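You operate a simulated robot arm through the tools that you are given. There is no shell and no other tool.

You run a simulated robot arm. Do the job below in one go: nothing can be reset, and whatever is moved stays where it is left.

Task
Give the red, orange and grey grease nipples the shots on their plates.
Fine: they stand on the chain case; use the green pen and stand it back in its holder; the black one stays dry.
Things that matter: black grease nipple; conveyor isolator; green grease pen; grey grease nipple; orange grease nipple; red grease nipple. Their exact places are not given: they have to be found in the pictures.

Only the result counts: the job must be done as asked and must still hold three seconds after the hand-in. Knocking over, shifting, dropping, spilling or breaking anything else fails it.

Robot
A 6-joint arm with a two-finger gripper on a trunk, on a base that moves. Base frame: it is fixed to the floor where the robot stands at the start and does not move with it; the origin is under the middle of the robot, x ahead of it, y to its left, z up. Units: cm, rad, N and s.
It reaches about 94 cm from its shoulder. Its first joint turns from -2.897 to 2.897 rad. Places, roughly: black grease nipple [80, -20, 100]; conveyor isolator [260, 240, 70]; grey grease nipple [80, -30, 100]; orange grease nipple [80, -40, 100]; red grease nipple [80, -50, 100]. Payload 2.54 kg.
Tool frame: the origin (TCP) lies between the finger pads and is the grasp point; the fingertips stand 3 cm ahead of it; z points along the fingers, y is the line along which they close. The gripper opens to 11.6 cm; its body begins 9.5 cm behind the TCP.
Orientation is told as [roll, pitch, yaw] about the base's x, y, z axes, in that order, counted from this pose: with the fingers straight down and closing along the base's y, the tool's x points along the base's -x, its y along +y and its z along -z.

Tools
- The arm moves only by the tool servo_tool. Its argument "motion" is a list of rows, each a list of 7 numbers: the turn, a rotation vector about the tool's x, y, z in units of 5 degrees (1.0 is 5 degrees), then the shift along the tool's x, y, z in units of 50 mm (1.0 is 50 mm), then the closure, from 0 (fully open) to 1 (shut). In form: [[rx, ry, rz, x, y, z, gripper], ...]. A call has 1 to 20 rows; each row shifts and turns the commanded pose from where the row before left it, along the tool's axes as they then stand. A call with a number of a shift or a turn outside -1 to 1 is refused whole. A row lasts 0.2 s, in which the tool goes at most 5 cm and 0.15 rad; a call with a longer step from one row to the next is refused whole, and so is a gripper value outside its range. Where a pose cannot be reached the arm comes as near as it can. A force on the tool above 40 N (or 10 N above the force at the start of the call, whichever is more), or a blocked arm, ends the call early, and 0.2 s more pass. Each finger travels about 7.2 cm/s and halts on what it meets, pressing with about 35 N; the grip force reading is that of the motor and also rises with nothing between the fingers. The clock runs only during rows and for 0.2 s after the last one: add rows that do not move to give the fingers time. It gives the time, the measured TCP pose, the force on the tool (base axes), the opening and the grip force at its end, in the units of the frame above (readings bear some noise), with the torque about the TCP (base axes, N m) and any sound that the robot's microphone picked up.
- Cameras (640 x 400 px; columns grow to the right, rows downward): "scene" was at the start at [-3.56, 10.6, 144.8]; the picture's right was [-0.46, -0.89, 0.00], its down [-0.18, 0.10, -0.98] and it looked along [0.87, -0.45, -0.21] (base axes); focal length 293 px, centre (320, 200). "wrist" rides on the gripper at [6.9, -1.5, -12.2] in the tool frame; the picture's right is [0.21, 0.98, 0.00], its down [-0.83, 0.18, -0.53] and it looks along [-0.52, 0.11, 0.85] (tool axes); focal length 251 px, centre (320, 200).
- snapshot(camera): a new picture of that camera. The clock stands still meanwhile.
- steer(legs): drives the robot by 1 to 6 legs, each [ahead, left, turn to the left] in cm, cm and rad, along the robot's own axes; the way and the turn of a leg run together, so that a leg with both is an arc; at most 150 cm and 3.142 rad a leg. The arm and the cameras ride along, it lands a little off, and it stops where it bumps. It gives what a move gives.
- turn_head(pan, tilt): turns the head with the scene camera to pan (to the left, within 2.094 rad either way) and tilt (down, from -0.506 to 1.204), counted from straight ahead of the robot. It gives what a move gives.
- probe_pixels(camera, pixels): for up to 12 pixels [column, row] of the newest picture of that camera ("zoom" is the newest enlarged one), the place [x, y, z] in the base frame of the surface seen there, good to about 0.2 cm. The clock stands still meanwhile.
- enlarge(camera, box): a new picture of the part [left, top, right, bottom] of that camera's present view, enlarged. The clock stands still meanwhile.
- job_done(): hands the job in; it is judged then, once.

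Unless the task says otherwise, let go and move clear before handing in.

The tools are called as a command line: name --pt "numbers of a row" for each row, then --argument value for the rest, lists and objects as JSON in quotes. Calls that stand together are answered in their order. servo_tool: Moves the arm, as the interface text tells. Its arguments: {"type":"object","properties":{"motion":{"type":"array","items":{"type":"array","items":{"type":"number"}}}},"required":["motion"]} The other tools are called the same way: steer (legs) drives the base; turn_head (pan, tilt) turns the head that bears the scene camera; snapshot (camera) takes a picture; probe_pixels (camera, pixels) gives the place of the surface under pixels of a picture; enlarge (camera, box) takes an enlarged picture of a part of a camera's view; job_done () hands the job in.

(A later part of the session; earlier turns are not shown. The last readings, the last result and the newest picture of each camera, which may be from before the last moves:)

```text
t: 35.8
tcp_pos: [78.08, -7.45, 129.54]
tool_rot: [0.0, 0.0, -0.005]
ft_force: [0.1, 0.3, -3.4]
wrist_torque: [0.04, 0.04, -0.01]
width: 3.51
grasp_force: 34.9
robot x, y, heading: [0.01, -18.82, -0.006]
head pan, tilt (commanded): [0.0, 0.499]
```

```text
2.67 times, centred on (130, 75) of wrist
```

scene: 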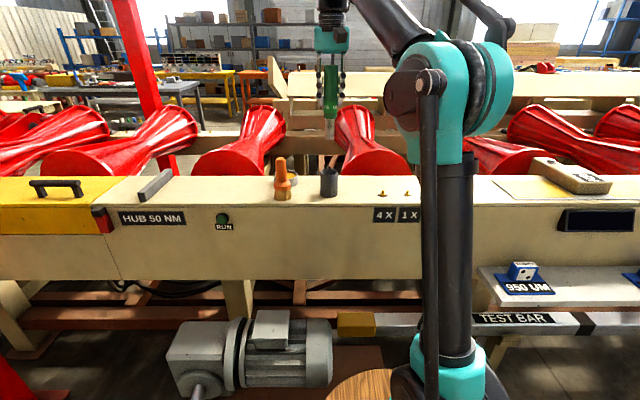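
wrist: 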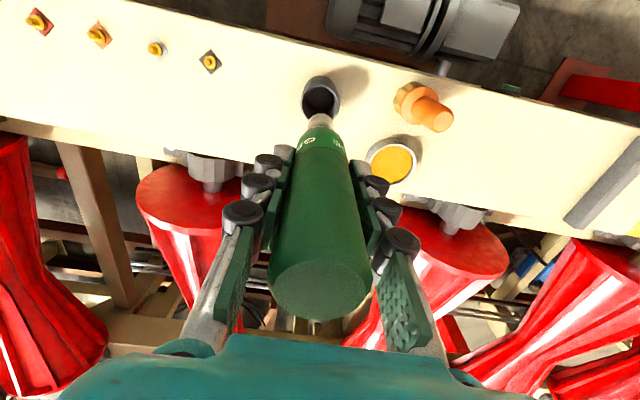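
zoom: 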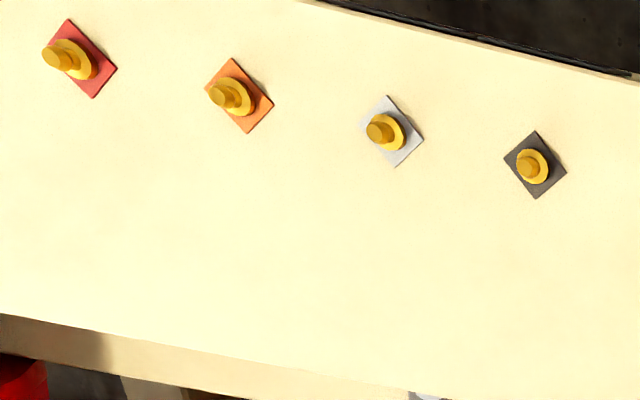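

The nozzle end is about z 117.7 with the TCP at 129.54, i.e. 11.85 cm below the TCP. Now probing nipple tops and plate corners in the newest zoom.

probe_pixels --camera "zoom" --pixels '[[53, 58], [221, 94], [379, 132], [526, 167], [67, 23], [113, 67], [93, 94], [233, 62], [270, 102], [247, 129], [208, 87]]'

probe_pixels --camera "zoom" --pixels '[[389, 100], [420, 137], [396, 163], [363, 127], [536, 135], [563, 171], [537, 195], [507, 158], [80, 72], [240, 105], [392, 142]]'

```text
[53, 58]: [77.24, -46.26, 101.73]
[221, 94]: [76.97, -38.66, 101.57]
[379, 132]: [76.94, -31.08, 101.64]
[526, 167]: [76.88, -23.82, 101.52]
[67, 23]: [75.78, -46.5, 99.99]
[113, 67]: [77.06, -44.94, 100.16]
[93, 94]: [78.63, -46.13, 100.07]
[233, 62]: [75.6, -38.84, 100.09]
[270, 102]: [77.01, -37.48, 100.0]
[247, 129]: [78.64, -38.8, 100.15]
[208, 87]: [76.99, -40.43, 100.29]
```

```text
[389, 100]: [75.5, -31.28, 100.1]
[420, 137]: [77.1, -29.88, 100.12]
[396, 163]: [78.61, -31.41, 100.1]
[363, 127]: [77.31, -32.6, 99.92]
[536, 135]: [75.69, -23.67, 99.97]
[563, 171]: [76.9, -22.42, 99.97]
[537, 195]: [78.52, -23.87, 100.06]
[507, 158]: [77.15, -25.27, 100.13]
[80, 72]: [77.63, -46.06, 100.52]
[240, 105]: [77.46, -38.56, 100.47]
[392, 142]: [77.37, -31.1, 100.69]
```

Nipple centres: red (77.1,-46.3), orange (77.1,-38.8), grey (77.1,-31.2), tops near z 101.7, so contact should come at TCP z≈113.5. I'll carry the pen over the grey nipple and lower to about 3 cm above it.

servo_tool --pt "0 0 0 0.034 -0.5 0 1" --pt "0 0 0 0.034 -0.7 0 1" --pt "0 0 0 0.034 -0.8 0 1" --pt "0 0 0 0.034 -0.8 0 1" --pt "0 0 0 0.034 -0.7 0 1" --pt "0 0 0 0 -0.7 0 1" --pt "0 0 0 0 -0.4 0 1" --pt "0 0 0 0 -0.15 0 1" --pt "0 0 0 0 0 0.4 1" --pt "0 0 0 0 0 0.6 1" --pt "0 0 0 0 0 0.6 1" --pt "0 0 0 0 0 0.6 1" --pt "0 0 0 0 0 0.3 1" --pt "0 0 0 0 0 0 1" --pt "0 0 0 0 0 0 1"

snapshot --camera "wrist"

snapshot --camera "scene"

```text
t: 39.0
tcp_pos: [77.09, -31.06, 116.97]
tool_rot: [0.0, 0.001, -0.004]
ft_force: [-0.2, 0.3, -3.0]
wrist_torque: [-0.03, -0.02, -0.01]
width: 3.52
grasp_force: 34.9
robot x, y, heading: [-0.12, -19.29, -0.006]
head pan, tilt (commanded): [0.0, 0.499]
```

```text
taken
```

wrist: 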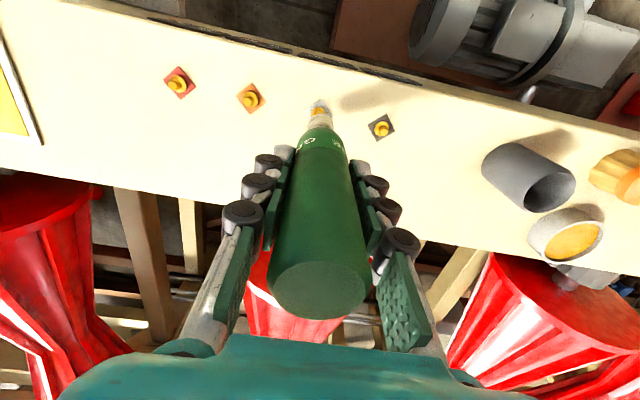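

```text
taken
```

scene: 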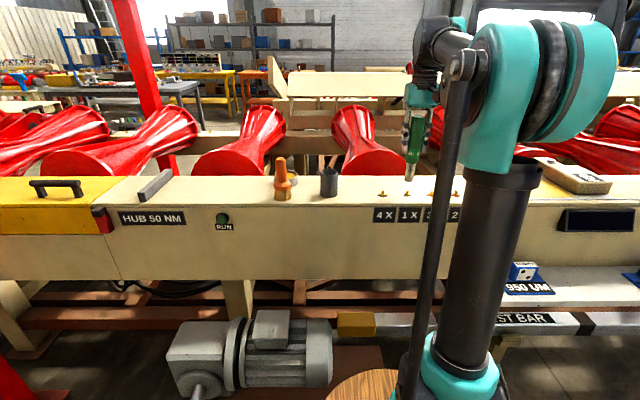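

The nozzle tip hovers near wrist (320,105) over the grey plate. I'll enlarge both views to check the alignment.

enlarge --camera "wrist" --box '[280, 80, 360, 130]'

enlarge --camera "scene" --box '[372, 150, 452, 200]'

```text
8.00 times, centred on (320, 105) of wrist
```

zoom: 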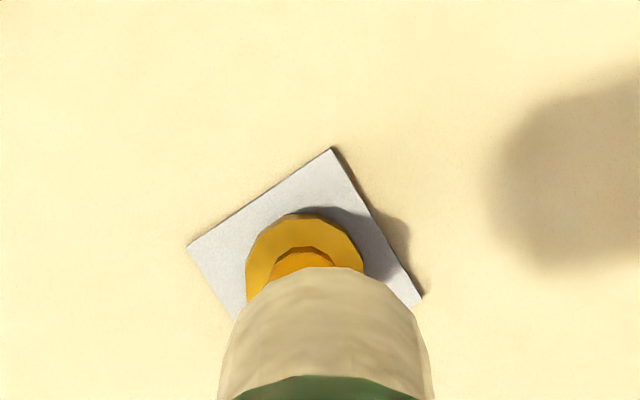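

```text
8.00 times, centred on (412, 175) of scene
```

zoom: 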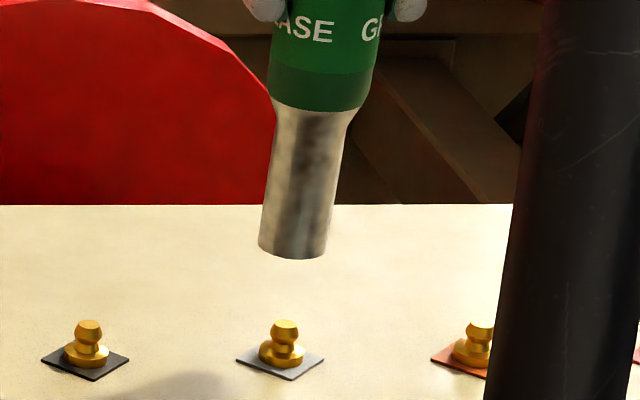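

Scene view shows good alignment sideways; the wrist view suggests a few mm of offset. I'll probe the pen top disc and the nozzle edge to get the pen axis relative to the TCP.

snapshot --camera "wrist"

probe_pixels --camera "wrist" --pixels '[[320, 268], [320, 279], [320, 290], [320, 301], [320, 312], [285, 290], [355, 290], [300, 290], [340, 290], [320, 250], [320, 140]]'

enlarge --camera "wrist" --box '[280, 80, 360, 130]'

probe_pixels --camera "zoom" --pixels '[[325, 272], [325, 290], [325, 330], [325, 360], [305, 255], [305, 228], [332, 155], [192, 246], [415, 295], [270, 300], [380, 300]]'

```text
taken
```

wrist: 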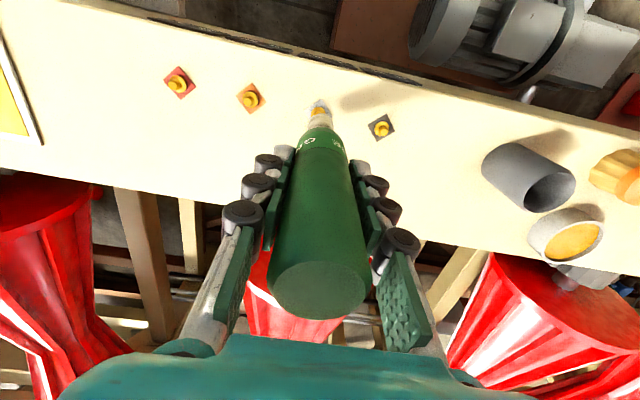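

```text
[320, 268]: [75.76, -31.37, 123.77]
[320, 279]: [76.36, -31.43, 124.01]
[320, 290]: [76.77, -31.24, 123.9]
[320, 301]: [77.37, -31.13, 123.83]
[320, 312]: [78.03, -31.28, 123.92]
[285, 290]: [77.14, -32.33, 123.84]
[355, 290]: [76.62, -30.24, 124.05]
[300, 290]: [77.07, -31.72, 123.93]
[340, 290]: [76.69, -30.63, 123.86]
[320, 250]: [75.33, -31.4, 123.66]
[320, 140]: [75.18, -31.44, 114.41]
```

```text
8.00 times, centred on (320, 105) of wrist
```

zoom: 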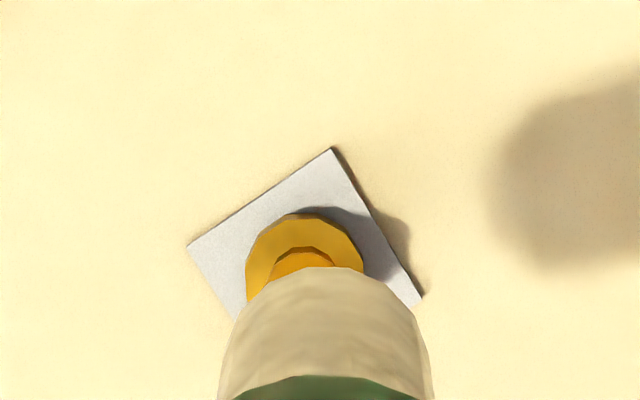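

```text
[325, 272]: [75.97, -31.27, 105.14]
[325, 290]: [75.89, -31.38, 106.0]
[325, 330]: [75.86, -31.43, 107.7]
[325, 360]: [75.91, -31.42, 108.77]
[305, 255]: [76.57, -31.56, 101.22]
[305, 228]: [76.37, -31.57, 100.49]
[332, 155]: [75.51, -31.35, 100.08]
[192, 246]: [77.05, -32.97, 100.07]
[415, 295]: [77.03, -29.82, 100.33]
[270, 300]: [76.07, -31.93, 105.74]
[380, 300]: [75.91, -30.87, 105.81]
```

Pen nozzle end is at z≈105.0 (12.0 below TCP), and the nipple is about 0.2 cm toward -y of it. I'll correct by that and lower to about 0.8 cm above contact.

servo_tool --pt "0 0 0 -0.02 -0.045 0 1" --pt "0 0 0 0 0 0.15 1" --pt "0 0 0 0 0 0.15 1" --pt "0 0 0 0 0 0.15 1" --pt "0 0 0 0 0 0.05 1" --pt "0 0 0 0 0 0 1"

enlarge --camera "scene" --box '[372, 150, 452, 200]'

enlarge --camera "wrist" --box '[280, 80, 360, 130]'

```text
t: 40.4
tcp_pos: [77.3, -31.38, 114.49]
tool_rot: [0.0, 0.001, -0.004]
ft_force: [0.0, -0.4, -4.3]
wrist_torque: [0.02, 0.02, 0.01]
width: 3.49
grasp_force: 35.0
robot x, y, heading: [-0.14, -19.67, -0.004]
head pan, tilt (commanded): [0.0, 0.499]
```

```text
8.00 times, centred on (412, 175) of scene
```

zoom: 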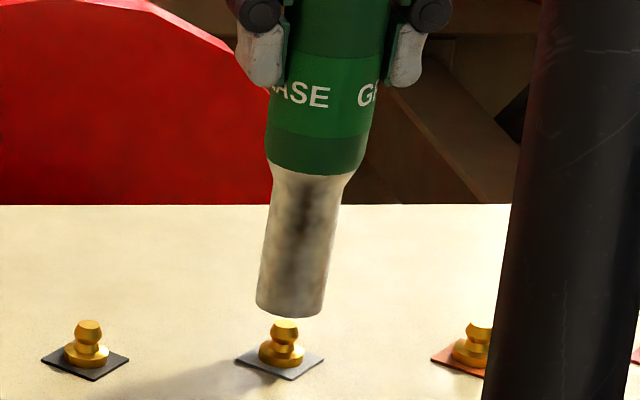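

```text
8.00 times, centred on (320, 105) of wrist
```

zoom: 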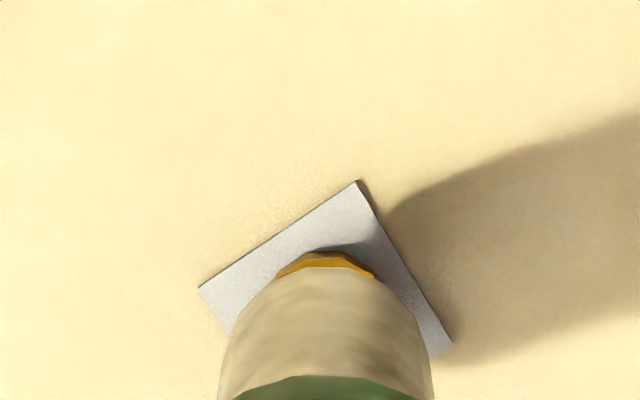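

Nozzle and grey plate are now centred on each other (wrist zoom x≈325). I'll lower slowly, 1 mm per row, toward contact and watch force and sound.

servo_tool --pt "0 0 0 0 0 0.02 1" --pt "0 0 0 0 0 0.02 1" --pt "0 0 0 0 0 0.02 1" --pt "0 0 0 0 0 0.02 1" --pt "0 0 0 0 0 0.02 1" --pt "0 0 0 0 0 0.02 1" --pt "0 0 0 0 0 0.02 1"

enlarge --camera "scene" --box '[372, 150, 452, 200]'

```text
t: 42.0
tcp_pos: [77.27, -31.29, 113.76]
tool_rot: [0.0, -0.001, -0.005]
ft_force: [-0.3, 0.1, -2.0]
wrist_torque: [-0.02, 0.0, -0.03]
width: 3.48
grasp_force: 35.2
robot x, y, heading: [0.16, -19.34, -0.003]
head pan, tilt (commanded): [0.0, 0.499]
```

```text
8.00 times, centred on (412, 175) of scene
```

zoom: 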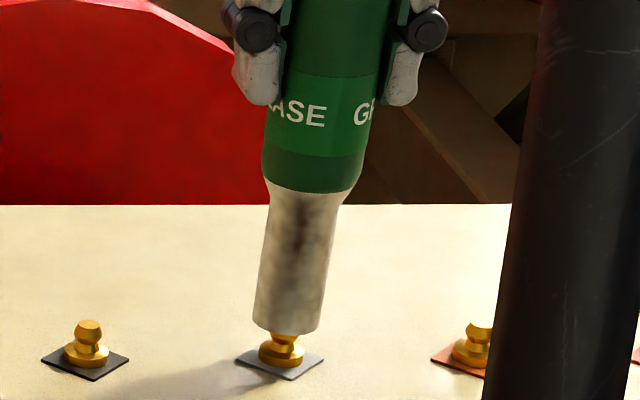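

No contact yet (force z ≈ -2…-3 is just the pen's weight). Continuing down in small steps.

servo_tool --pt "0 0 0 0 0 0.02 1" --pt "0 0 0 0 0 0.02 1" --pt "0 0 0 0 0 0 1"

```text
t: 42.8
tcp_pos: [77.25, -31.41, 113.59]
tool_rot: [-0.001, 0.001, -0.005]
ft_force: [-0.6, -0.8, -3.1]
wrist_torque: [0.0, -0.03, 0.0]
width: 3.5
grasp_force: 34.9
robot x, y, heading: [0.23, -19.04, -0.007]
head pan, tilt (commanded): [0.0, 0.499]
```

servo_tool --pt "0 0 0 0 0 0.02 1" --pt "0 0 0 0 0 0.02 1" --pt "0 0 0 0 0 0 1"

```text
t: 43.6
tcp_pos: [77.16, -31.27, 113.39]
tool_rot: [0.0, 0.0, -0.005]
ft_force: [-0.1, -0.8, -2.6]
wrist_torque: [-0.02, -0.03, -0.01]
width: 3.5
grasp_force: 35.1
robot x, y, heading: [0.12, -19.69, -0.006]
head pan, tilt (commanded): [0.0, 0.499]
```

Still no contact at TCP z 113.39; the readings show no force change. Continuing down by 2 mm at a time.

servo_tool --pt "0 0 0 0 0 0.02 1" --pt "0 0 0 0 0 0.02 1" --pt "0 0 0 0 0 0 1"

enlarge --camera "scene" --box '[387, 165, 435, 195]'

enlarge --camera "wrist" --box '[280, 80, 360, 130]'

```text
t: 44.4
tcp_pos: [77.2, -31.33, 113.14]
tool_rot: [-0.001, -0.001, -0.004]
ft_force: [-0.2, -0.3, -3.0]
wrist_torque: [0.01, -0.01, 0.02]
width: 3.49
grasp_force: 35.0
robot x, y, heading: [0.15, -19.37, -0.011]
head pan, tilt (commanded): [0.0, 0.499]
```

```text
13.33 times, centred on (411, 180) of scene
```

zoom: 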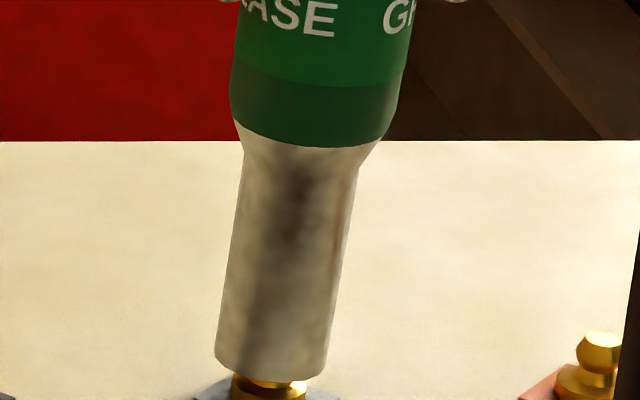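

```text
8.00 times, centred on (320, 105) of wrist
```

zoom: 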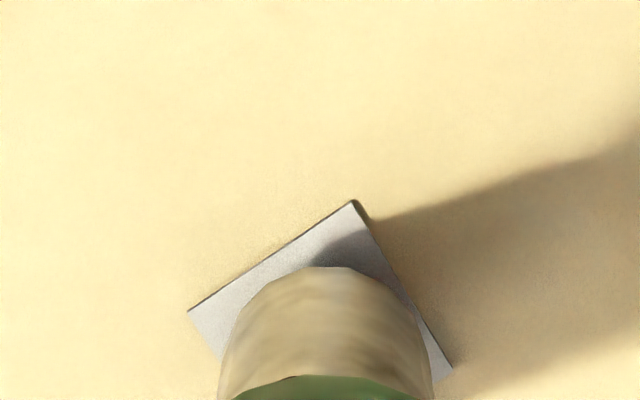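

The nozzle is around the nipple's head height and still force-free; perhaps it's hollow. Continuing slowly.

servo_tool --pt "0 0 0 0 0 0.02 1" --pt "0 0 0 0 0 0.02 1" --pt "0 0 0 0 0 0 1"

```text
t: 45.2
tcp_pos: [77.19, -31.26, 113.04]
tool_rot: [0.001, 0.001, -0.005]
ft_force: [0.4, 0.3, -2.4]
wrist_torque: [-0.02, -0.02, -0.01]
width: 3.49
grasp_force: 34.7
robot x, y, heading: [-0.06, -19.54, -0.01]
head pan, tilt (commanded): [0.0, 0.499]
```

servo_tool --pt "0 0 0 0 0 0.02 1" --pt "0 0 0 0 0 0.02 1" --pt "0 0 0 0 0 0 1"

```text
t: 46.0
tcp_pos: [77.26, -31.42, 112.89]
tool_rot: [0.001, 0.0, -0.005]
ft_force: [-1.2, 0.2, -2.8]
wrist_torque: [-0.02, -0.03, -0.01]
width: 3.47
grasp_force: 34.5
robot x, y, heading: [-0.12, -19.32, -0.0]
head pan, tilt (commanded): [0.0, 0.499]
```

Readings unchanged at TCP z 112.89; I'll look again closely before going lower.

enlarge --camera "scene" --box '[387, 175, 435, 205]'

probe_pixels --camera "zoom" --pixels '[[270, 200], [270, 230], [270, 245], [240, 240], [300, 240], [270, 265], [590, 205], [600, 260]]'

```text
13.33 times, centred on (411, 190) of scene
```

zoom: 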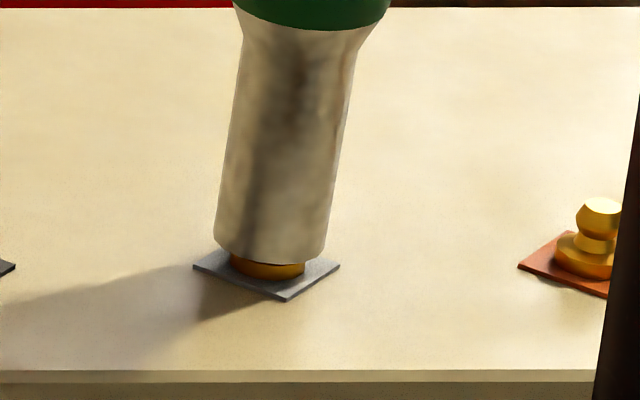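

```text
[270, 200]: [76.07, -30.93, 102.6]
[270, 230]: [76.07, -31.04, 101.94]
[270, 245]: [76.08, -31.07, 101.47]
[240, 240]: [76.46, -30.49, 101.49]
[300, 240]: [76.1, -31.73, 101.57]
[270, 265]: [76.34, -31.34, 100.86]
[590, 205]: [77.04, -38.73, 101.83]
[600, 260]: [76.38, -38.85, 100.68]
```

The nozzle has slipped over the nipple's head (coupler-style) and is about to seat on the flange. Continuing 1–2 mm.

servo_tool --pt "0 0 0 0 0 0.02 1" --pt "0 0 0 0 0 0 1"

```text
t: 46.6
tcp_pos: [77.29, -31.43, 112.78]
tool_rot: [-0.002, -0.001, -0.005]
ft_force: [-0.4, 0.1, -2.7]
wrist_torque: [0.02, -0.01, 0.02]
width: 3.5
grasp_force: 35.6
robot x, y, heading: [0.19, -19.36, -0.005]
head pan, tilt (commanded): [0.0, 0.499]
```

servo_tool --pt "0 0 0 0 0 0.02 1" --pt "0 0 0 0 0 0 1"

```text
t: 47.2
tcp_pos: [77.22, -31.36, 112.77]
tool_rot: [0.0, -0.001, -0.006]
ft_force: [0.2, -0.3, -2.5]
wrist_torque: [-0.01, -0.02, 0.03]
width: 3.5
grasp_force: 34.4
robot x, y, heading: [0.31, -19.32, -0.01]
head pan, tilt (commanded): [0.0, 0.499]
```

servo_tool --pt "0 0 0 0 0 0.02 1" --pt "0 0 0 0 0 0 1"

```text
t: 47.8
tcp_pos: [77.32, -31.3, 112.45]
tool_rot: [0.0, 0.0, -0.006]
ft_force: [0.3, -0.8, -3.2]
wrist_torque: [0.02, -0.02, -0.02]
width: 3.5
grasp_force: 34.7
robot x, y, heading: [0.02, -19.36, -0.005]
head pan, tilt (commanded): [0.0, 0.499]
```

servo_tool --pt "0 0 0 0 0 0.02 1" --pt "0 0 0 0 0 0 1"

enlarge --camera "scene" --box '[387, 175, 435, 205]'

```text
t: 48.4
tcp_pos: [77.18, -31.38, 112.35]
tool_rot: [0.0, 0.0, -0.005]
ft_force: [-0.7, -0.4, -2.3]
wrist_torque: [0.02, -0.02, -0.01]
width: 3.49
grasp_force: 35.3
robot x, y, heading: [0.02, -19.43, -0.004]
head pan, tilt (commanded): [0.0, 0.499]
```

```text
13.33 times, centred on (411, 190) of scene
```

zoom: 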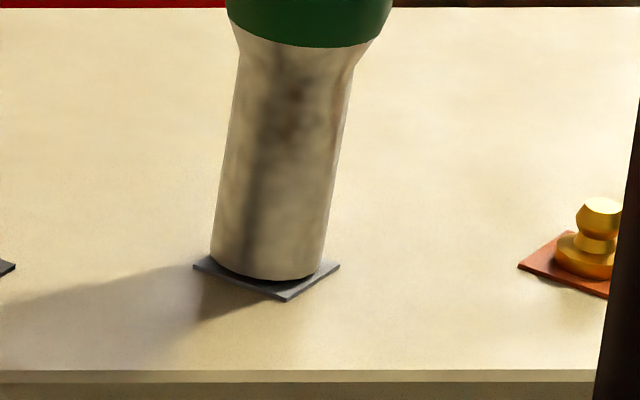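

The nozzle now covers the nipple nearly down to the plate, still without force. I'll continue until it seats, watching force and sound.

servo_tool --pt "0 0 0 0 0 0.02 1" --pt "0 0 0 0 0 0 1"

```text
t: 49.0
tcp_pos: [77.17, -31.32, 112.18]
tool_rot: [0.0, 0.001, -0.005]
ft_force: [0.3, 0.1, -2.7]
wrist_torque: [0.0, 0.01, -0.03]
width: 3.49
grasp_force: 35.7
robot x, y, heading: [0.33, -18.81, -0.005]
head pan, tilt (commanded): [0.0, 0.499]
```

servo_tool --pt "0 0 0 0 0 0.02 1" --pt "0 0 0 0 0 0 1"

```text
t: 49.6
tcp_pos: [77.24, -31.31, 112.19]
tool_rot: [0.001, 0.001, -0.004]
ft_force: [0.1, 0.2, -2.3]
wrist_torque: [0.02, 0.02, 0.01]
width: 3.5
grasp_force: 35.0
robot x, y, heading: [-0.17, -19.21, -0.005]
head pan, tilt (commanded): [0.0, 0.499]
```

servo_tool --pt "0 0 0 0 0 0.02 1" --pt "0 0 0 0 0 0 1"

```text
t: 50.2
tcp_pos: [77.1, -31.39, 112.06]
tool_rot: [0.001, 0.0, -0.005]
ft_force: [1.1, 0.4, 4.3]
wrist_torque: [-0.06, -0.08, 0.01]
width: 3.51
grasp_force: 34.9
robot x, y, heading: [-0.1, -19.18, -0.006]
head pan, tilt (commanded): [0.0, 0.499]
```

Contact now: vertical force rose from -2.5 to +4.3 N. I'll press further in half-millimetre steps and listen for a shot.

servo_tool --pt "0 0 0 0 0 0.01 1" --pt "0 0 0 0 0 0 1"

```text
t: 50.8
tcp_pos: [77.17, -31.24, 112.11]
tool_rot: [-0.001, -0.003, -0.006]
ft_force: [3.9, 0.1, 15.5]
wrist_torque: [-0.05, -0.48, 0.0]
width: 3.49
grasp_force: 35.4
robot x, y, heading: [-0.1, -19.3, -0.003]
head pan, tilt (commanded): [0.0, 0.499]
```

Force is 15.5 N with no sound yet. One more half-millimetre step.

servo_tool --pt "0 0 0 0 0 0.01 1" --pt "0 0 0 0 0 0 1"

enlarge --camera "scene" --box '[387, 175, 435, 205]'

enlarge --camera "scene" --box '[340, 70, 500, 190]'

snapshot --camera "wrist"

```text
t: 51.4
tcp_pos: [77.14, -31.32, 112.09]
tool_rot: [0.001, 0.0, -0.006]
ft_force: [3.7, 0.4, 27.5]
wrist_torque: [0.04, -0.34, 0.03]
width: 3.49
grasp_force: 34.9
robot x, y, heading: [-0.2, -19.11, -0.003]
head pan, tilt (commanded): [0.0, 0.499]
```

```text
13.33 times, centred on (411, 190) of scene
```

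zoom: 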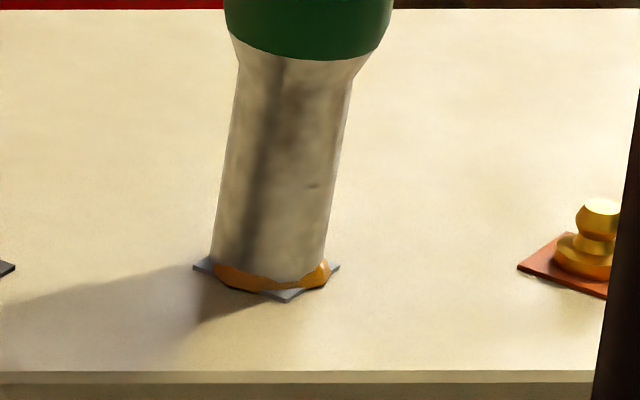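

```text
3.33 times, centred on (420, 130) of scene
```

zoom: 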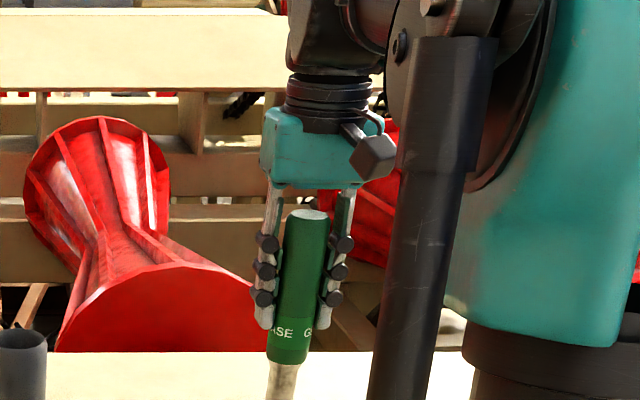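

```text
taken
```

wrist: 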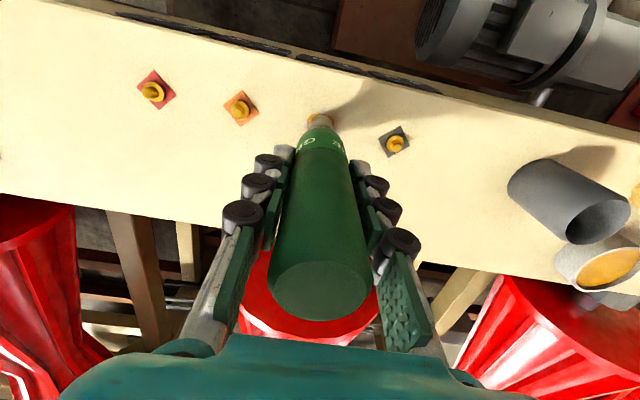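

Orange grease has appeared around the nozzle's foot at zoom (270,280): a shot was delivered at roughly 15–27 N, without a sound. I'll lift off at once and inspect.

servo_tool --pt "0 0 0 0 0 -0.06 1" --pt "0 0 0 0 0 -0.2 1" --pt "0 0 0 0 0 -0.3 1" --pt "0 0 0 0 0 -0.3 1" --pt "0 0 0 0 0 -0.2 1" --pt "0 0 0 0 0 0 1"

enlarge --camera "scene" --box '[372, 150, 452, 200]'

enlarge --camera "wrist" --box '[140, 60, 440, 170]'

```text
t: 52.8
tcp_pos: [77.12, -31.31, 117.37]
tool_rot: [0.001, 0.0, -0.004]
ft_force: [0.8, 0.5, -3.3]
wrist_torque: [-0.03, 0.0, 0.02]
width: 3.47
grasp_force: 35.1
robot x, y, heading: [-0.28, -18.97, -0.001]
head pan, tilt (commanded): [0.0, 0.499]
```

```text
8.00 times, centred on (412, 175) of scene
```

zoom: 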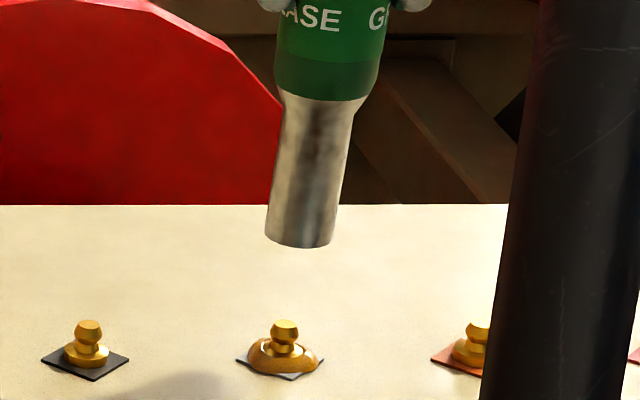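

```text
2.13 times, centred on (290, 115) of wrist
```

zoom: 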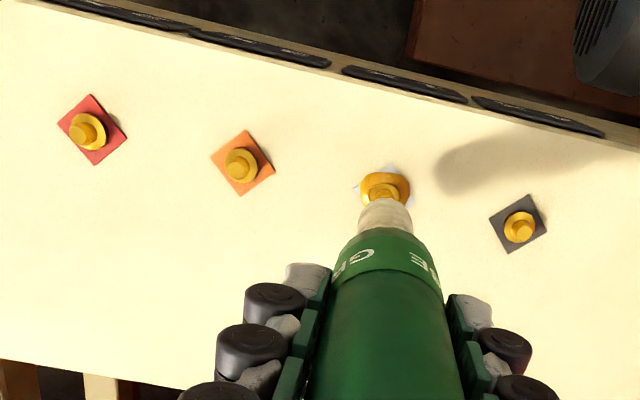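

A grease collar now sits around the grey nipple at zoom (284,350): one shot given. I'll move 7.5 cm along to the orange nipple at this height and check alignment.

servo_tool --pt "0 0 0 0 -0.4 0 1" --pt "0 0 0 0 -0.6 0 1" --pt "0 0 0 0 -0.4 0 1" --pt "0 0 0 0 -0.1 0 1" --pt "0 0 0 0 0 0 1" --pt "0 0 0 0 0 0 1"

enlarge --camera "wrist" --box '[280, 80, 360, 130]'

snapshot --camera "wrist"

snapshot --camera "scene"

```text
t: 54.2
tcp_pos: [77.1, -38.87, 117.28]
tool_rot: [0.0, 0.0, -0.007]
ft_force: [-0.5, 0.1, -2.4]
wrist_torque: [0.06, -0.01, -0.01]
width: 3.51
grasp_force: 34.7
robot x, y, heading: [0.07, -19.3, -0.006]
head pan, tilt (commanded): [0.0, 0.499]
```

```text
8.00 times, centred on (320, 105) of wrist
```

zoom: 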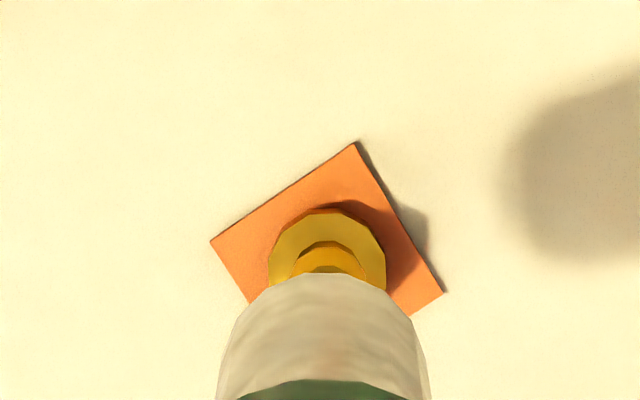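

```text
taken
```

wrist: 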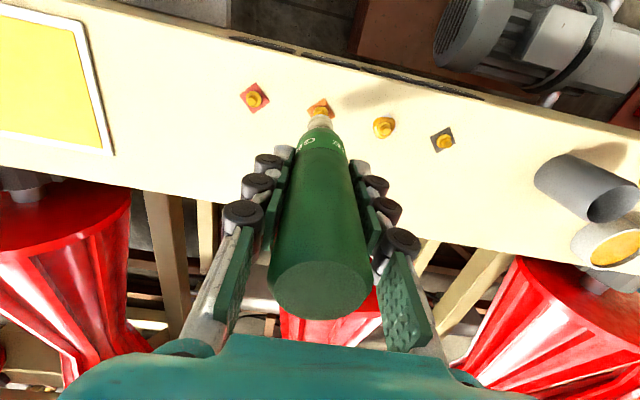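

```text
taken
```

scene: 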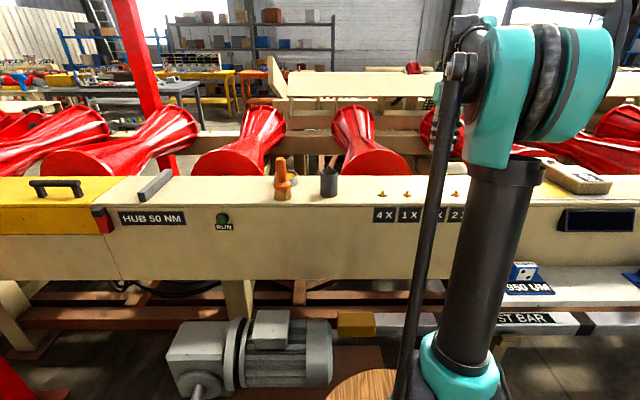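

Nozzle (zoom x≈322) and orange nipple (≈327) are within 0.1 cm. I'll nudge slightly and go down to just above seating (TCP z≈112.2).

servo_tool --pt "0 0 0 -0.02 0.01 0 1" --pt "0 0 0 0 0 0.25 1" --pt "0 0 0 0 0 0.3 1" --pt "0 0 0 0 0 0.2 1" --pt "0 0 0 0 0 0.1 1" --pt "0 0 0 0 0 0.1 1" --pt "0 0 0 0 0 0.05 1" --pt "0 0 0 0 0 0.02 1" --pt "0 0 0 0 0 0 1"

enlarge --camera "wrist" --box '[280, 80, 360, 130]'

```text
t: 56.2
tcp_pos: [77.25, -38.7, 112.24]
tool_rot: [0.0, 0.001, -0.005]
ft_force: [0.3, -0.3, -3.3]
wrist_torque: [-0.02, -0.04, -0.01]
width: 3.51
grasp_force: 34.9
robot x, y, heading: [-0.09, -19.39, -0.009]
head pan, tilt (commanded): [0.0, 0.499]
```

```text
8.00 times, centred on (320, 105) of wrist
```

zoom: 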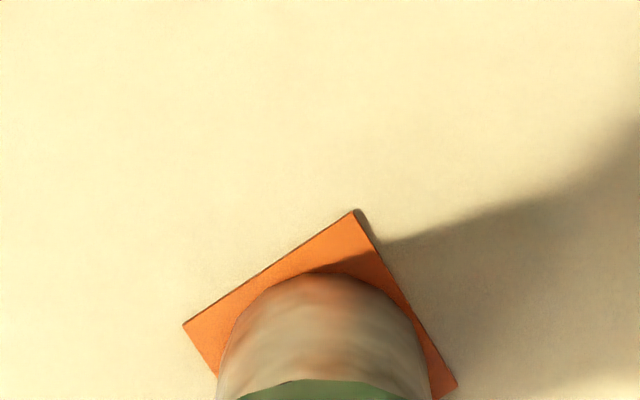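

The nozzle surrounds the orange nipple, centred, no force yet. Pressing in small steps while watching for grease.

servo_tool --pt "0 0 0 0 0 0.02 1" --pt "0 0 0 0 0 0.01 1" --pt "0 0 0 0 0 0 1"

enlarge --camera "wrist" --box '[280, 80, 360, 130]'

```text
t: 57.0
tcp_pos: [77.29, -38.78, 112.14]
tool_rot: [0.001, 0.0, -0.005]
ft_force: [4.7, 0.4, 12.0]
wrist_torque: [0.0, -0.35, 0.02]
width: 3.5
grasp_force: 34.9
robot x, y, heading: [-0.02, -19.4, -0.01]
head pan, tilt (commanded): [0.0, 0.499]
```

```text
8.00 times, centred on (320, 105) of wrist
```

zoom: 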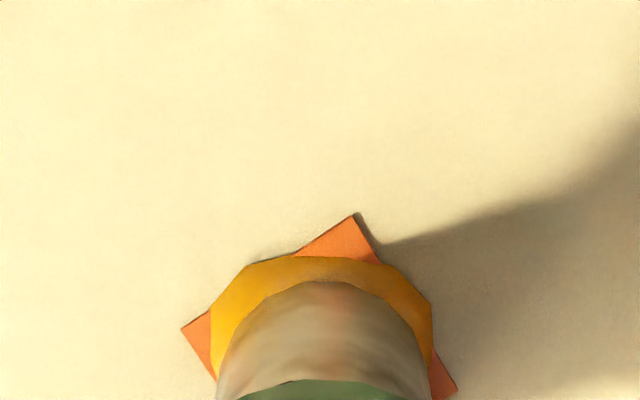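

Grease already shows at 12 N (zoom ring from x 210 to 432): shot one on orange. I'll release and compare its ring with the grey one's.

servo_tool --pt "0 0 0 0 0 -0.06 1" --pt "0 0 0 0 0 -0.2 1" --pt "0 0 0 0 0 -0.3 1" --pt "0 0 0 0 0 -0.3 1" --pt "0 0 0 0 0 -0.17 1" --pt "0 0 0 0 0 0 1"

snapshot --camera "wrist"

enlarge --camera "wrist" --box '[230, 70, 470, 160]'

enlarge --camera "scene" --box '[372, 165, 468, 225]'

```text
t: 58.4
tcp_pos: [77.13, -38.77, 117.13]
tool_rot: [-0.001, 0.0, -0.005]
ft_force: [0.4, -0.9, -2.6]
wrist_torque: [0.02, 0.0, 0.0]
width: 3.48
grasp_force: 34.8
robot x, y, heading: [-0.3, -19.41, -0.006]
head pan, tilt (commanded): [0.0, 0.499]
```

```text
taken
```

wrist: 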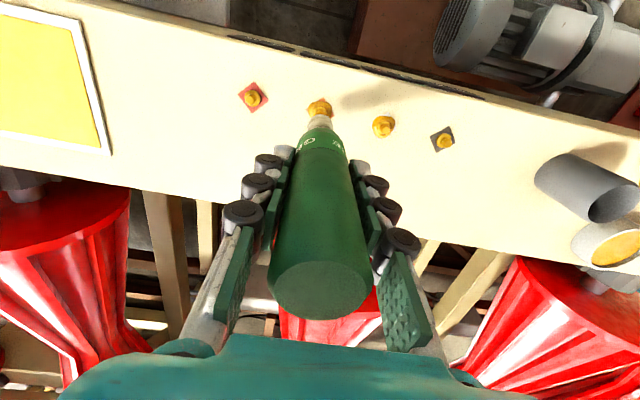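

```text
2.67 times, centred on (350, 115) of wrist
```

zoom: 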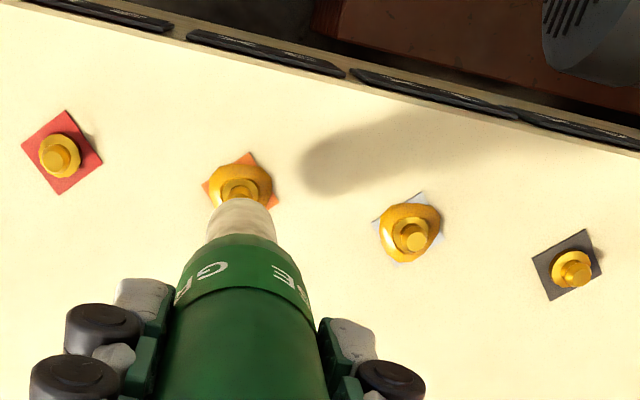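

```text
6.67 times, centred on (420, 195) of scene
```

zoom: 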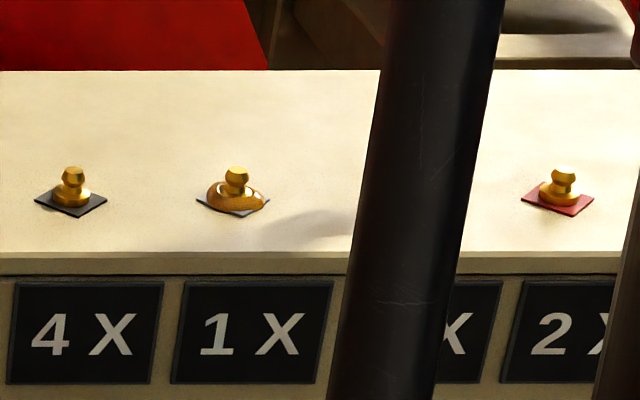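

Both rings look the same size (about 63 zoom px each), so one press equals one shot. Now the second press on orange with the same profile.

servo_tool --pt "0 0 0 0 0 0.25 1" --pt "0 0 0 0 0 0.3 1" --pt "0 0 0 0 0 0.2 1" --pt "0 0 0 0 0 0.1 1" --pt "0 0 0 0 0 0.1 1" --pt "0 0 0 0 0 0.05 1" --pt "0 0 0 0 0 0.02 1" --pt "0 0 0 0 0 0.01 1" --pt "0 0 0 0 0 0 1"

enlarge --camera "wrist" --box '[280, 80, 360, 130]'

```text
t: 60.4
tcp_pos: [77.19, -38.78, 112.16]
tool_rot: [0.001, 0.0, -0.005]
ft_force: [3.6, -0.8, 8.1]
wrist_torque: [-0.09, -0.22, 0.04]
width: 3.49
grasp_force: 34.8
robot x, y, heading: [0.04, -19.22, -0.01]
head pan, tilt (commanded): [0.0, 0.499]
```

```text
8.00 times, centred on (320, 105) of wrist
```

zoom: 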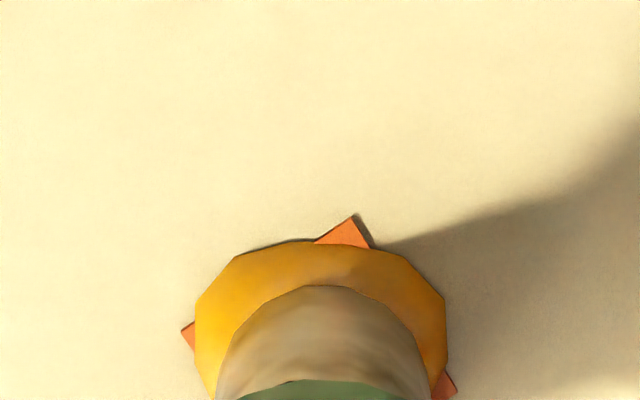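

The ring grew (zoom x 195–447), confirming shot two on orange. Releasing, then the third press.

servo_tool --pt "0 0 0 0 0 -0.06 1" --pt "0 0 0 0 0 -0.2 1" --pt "0 0 0 0 0 -0.3 1" --pt "0 0 0 0 0 -0.3 1" --pt "0 0 0 0 0 -0.17 1" --pt "0 0 0 0 0 0 1"

enlarge --camera "wrist" --box '[230, 70, 470, 160]'

```text
t: 61.8
tcp_pos: [77.16, -38.86, 117.27]
tool_rot: [0.0, -0.001, -0.005]
ft_force: [0.0, -1.4, -2.8]
wrist_torque: [-0.03, 0.0, -0.02]
width: 3.48
grasp_force: 34.8
robot x, y, heading: [-0.02, -18.63, -0.008]
head pan, tilt (commanded): [0.0, 0.499]
```

```text
2.67 times, centred on (350, 115) of wrist
```

zoom: 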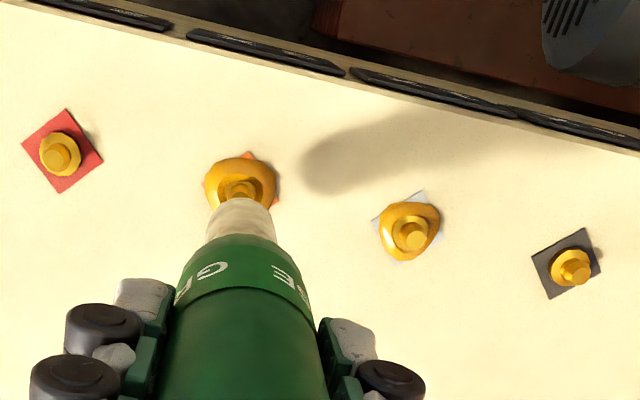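

The orange ring is now visibly larger (zoom x 205–276) than grey's. Third press on orange with the same profile.

servo_tool --pt "0 0 0 0 0 0.25 1" --pt "0 0 0 0 0 0.3 1" --pt "0 0 0 0 0 0.2 1" --pt "0 0 0 0 0 0.1 1" --pt "0 0 0 0 0 0.1 1" --pt "0 0 0 0 0 0.05 1" --pt "0 0 0 0 0 0.02 1" --pt "0 0 0 0 0 0.01 1" --pt "0 0 0 0 0 0 1"

enlarge --camera "wrist" --box '[280, 80, 360, 130]'

```text
t: 63.8
tcp_pos: [77.22, -38.8, 112.15]
tool_rot: [0.001, -0.001, -0.005]
ft_force: [4.0, -0.8, 14.5]
wrist_torque: [-0.13, -0.36, -0.03]
width: 3.5
grasp_force: 35.3
robot x, y, heading: [-0.04, -19.32, -0.008]
head pan, tilt (commanded): [0.0, 0.499]
```

```text
8.00 times, centred on (320, 105) of wrist
```

zoom: 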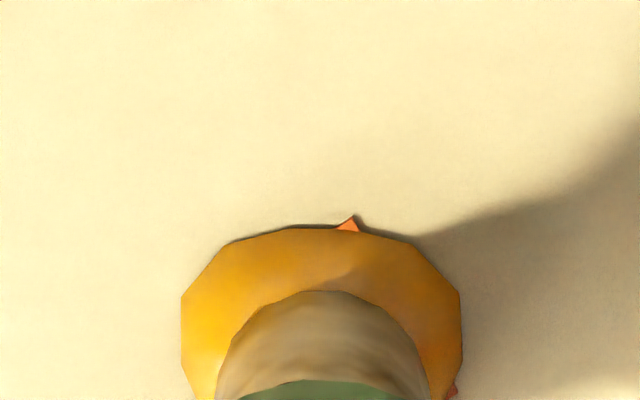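

The ring grew again (zoom x 181–462): shot three on orange is in. Lifting off and moving 7.5 cm on to the red nipple.

servo_tool --pt "0 0 0 0 0 -0.06 1" --pt "0 0 0 0 0 -0.2 1" --pt "0 0 0 0 0 -0.3 1" --pt "0 0 0 0 0 -0.3 1" --pt "0 0 0 0 0 -0.17 1" --pt "0 0 0 0 -0.4 0 1" --pt "0 0 0 0 -0.6 0 1" --pt "0 0 0 0 -0.4 0 1" --pt "0 0 0 0 -0.1 0 1" --pt "0 0 0 0 0 0 1" --pt "0 0 0 0 0 0 1"

snapshot --camera "wrist"

enlarge --camera "wrist" --box '[280, 80, 360, 130]'

```text
t: 66.2
tcp_pos: [77.08, -46.29, 117.13]
tool_rot: [0.001, 0.001, -0.006]
ft_force: [0.0, 0.4, -3.3]
wrist_torque: [0.0, 0.01, -0.03]
width: 3.52
grasp_force: 35.2
robot x, y, heading: [0.26, -19.16, -0.002]
head pan, tilt (commanded): [0.0, 0.499]
```

```text
taken
```

wrist: 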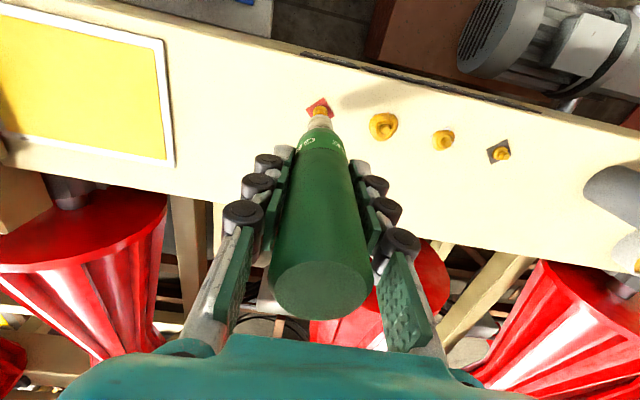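

```text
8.00 times, centred on (320, 105) of wrist
```

zoom: 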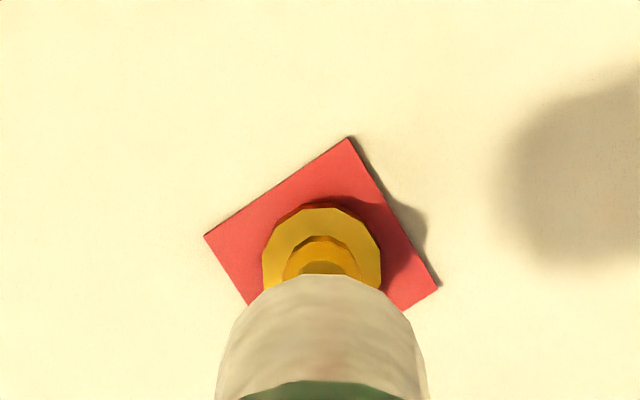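

The nozzle is centred on the red nipple (zoom x≈322 both). First press on red.

servo_tool --pt "0 0 0 0 0 0.25 1" --pt "0 0 0 0 0 0.3 1" --pt "0 0 0 0 0 0.2 1" --pt "0 0 0 0 0 0.1 1" --pt "0 0 0 0 0 0.1 1" --pt "0 0 0 0 0 0.05 1" --pt "0 0 0 0 0 0.02 1" --pt "0 0 0 0 0 0.01 1" --pt "0 0 0 0 0 0 1"

enlarge --camera "wrist" --box '[280, 80, 360, 130]'

```text
t: 68.2
tcp_pos: [77.26, -46.34, 112.03]
tool_rot: [0.001, -0.001, -0.006]
ft_force: [5.6, -1.7, 15.4]
wrist_torque: [-0.15, -0.53, -0.02]
width: 3.5
grasp_force: 35.5
robot x, y, heading: [-0.09, -19.18, -0.006]
head pan, tilt (commanded): [0.0, 0.499]
```

```text
8.00 times, centred on (320, 105) of wrist
```

zoom: 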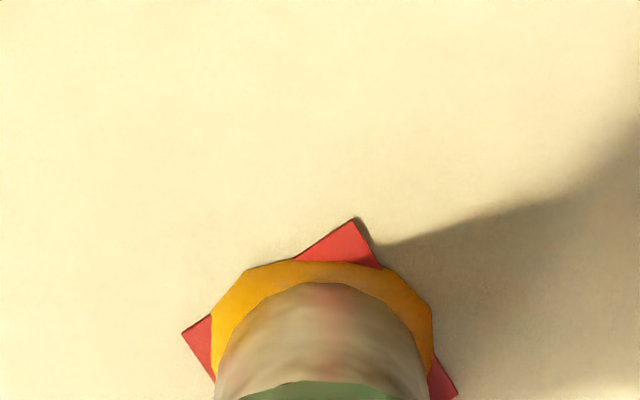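

Shot one on red is visible (ring zoom x 211–433, same as orange's first). Releasing fully, then the second press.

servo_tool --pt "0 0 0 0 0 -0.06 1" --pt "0 0 0 0 0 -0.2 1" --pt "0 0 0 0 0 -0.3 1" --pt "0 0 0 0 0 -0.3 1" --pt "0 0 0 0 0 -0.17 1" --pt "0 0 0 0 0 0 1"

enlarge --camera "wrist" --box '[280, 80, 360, 130]'

```text
t: 69.6
tcp_pos: [77.12, -46.3, 117.15]
tool_rot: [-0.001, 0.001, -0.006]
ft_force: [-0.3, -0.1, -3.3]
wrist_torque: [-0.03, -0.01, 0.01]
width: 3.5
grasp_force: 34.8
robot x, y, heading: [-0.12, -18.92, -0.002]
head pan, tilt (commanded): [0.0, 0.499]
```

```text
8.00 times, centred on (320, 105) of wrist
```

zoom: 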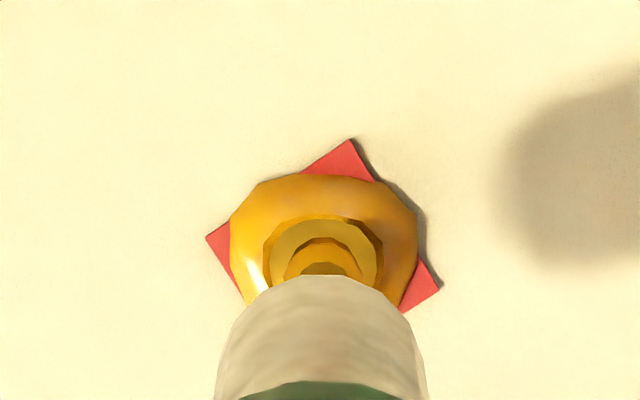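

The first ring around red is clear and the nozzle is still centred. Second press on red.

servo_tool --pt "0 0 0 0 0 0.25 1" --pt "0 0 0 0 0 0.3 1" --pt "0 0 0 0 0 0.2 1" --pt "0 0 0 0 0 0.1 1" --pt "0 0 0 0 0 0.1 1" --pt "0 0 0 0 0 0.05 1" --pt "0 0 0 0 0 0.02 1" --pt "0 0 0 0 0 0.01 1" --pt "0 0 0 0 0 0 1"

enlarge --camera "wrist" --box '[280, 80, 360, 130]'

```text
t: 71.6
tcp_pos: [77.21, -46.36, 112.09]
tool_rot: [0.0, -0.001, -0.006]
ft_force: [2.6, -0.8, 11.7]
wrist_torque: [-0.11, -0.23, 0.02]
width: 3.51
grasp_force: 35.1
robot x, y, heading: [0.06, -19.48, -0.005]
head pan, tilt (commanded): [0.0, 0.499]
```

```text
8.00 times, centred on (320, 105) of wrist
```

zoom: 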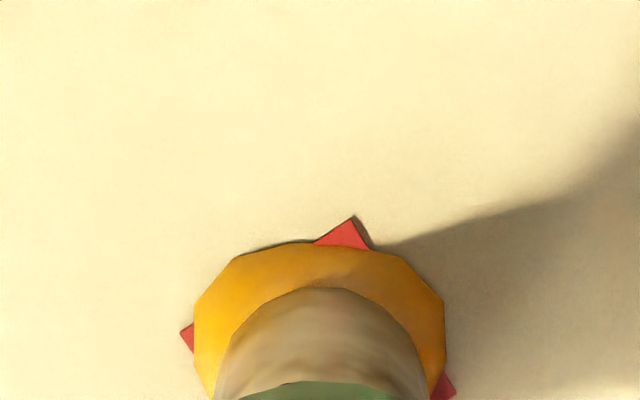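

Ring zoom x 195–446: shot two on red is in. Lifting the pen well up and inspecting all the nipples before returning it.

servo_tool --pt "0 0 0 0 0 -0.06 1" --pt "0 0 0 0 0 -0.2 1" --pt "0 0 0 0 0 -0.3 1" --pt "0 0 0 0 0 -0.3 1" --pt "0 0 0 0 0 -0.17 1" --pt "0 0 0 0 0 -0.4 1" --pt "0 0 0 0 0 -0.5 1" --pt "0 0 0 0 0 -0.6 1" --pt "0 0 0 0 0 -0.5 1" --pt "0 0 0 0 0 -0.4 1" --pt "0 0 0 0 0 0 1"

snapshot --camera "wrist"

enlarge --camera "wrist" --box '[260, 80, 500, 180]'

enlarge --camera "scene" --box '[372, 165, 468, 225]'

```text
t: 74.0
tcp_pos: [77.25, -46.33, 129.17]
tool_rot: [-0.001, -0.001, -0.007]
ft_force: [0.2, -0.2, -2.4]
wrist_torque: [-0.01, -0.02, -0.01]
width: 3.5
grasp_force: 35.4
robot x, y, heading: [0.02, -19.35, -0.006]
head pan, tilt (commanded): [0.0, 0.499]
```

```text
taken
```

wrist: 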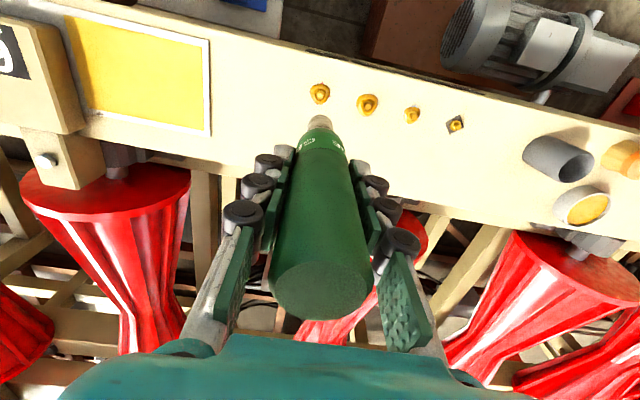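

```text
2.67 times, centred on (380, 130) of wrist
```

zoom: 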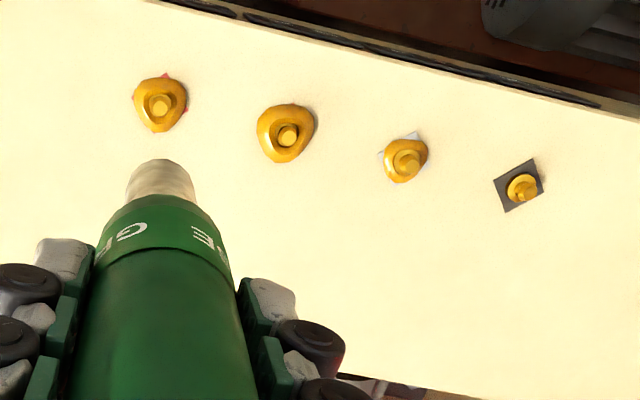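

```text
6.67 times, centred on (420, 195) of scene
```

zoom: 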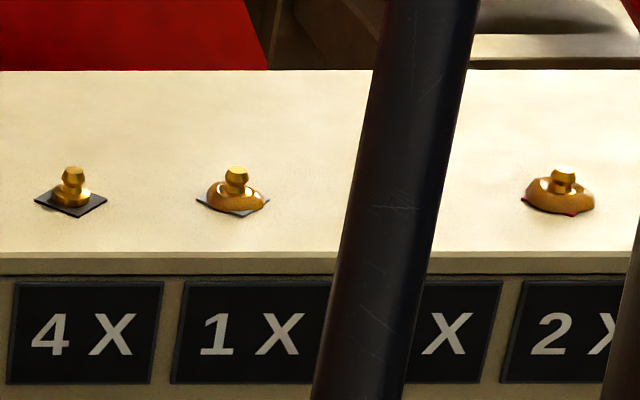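

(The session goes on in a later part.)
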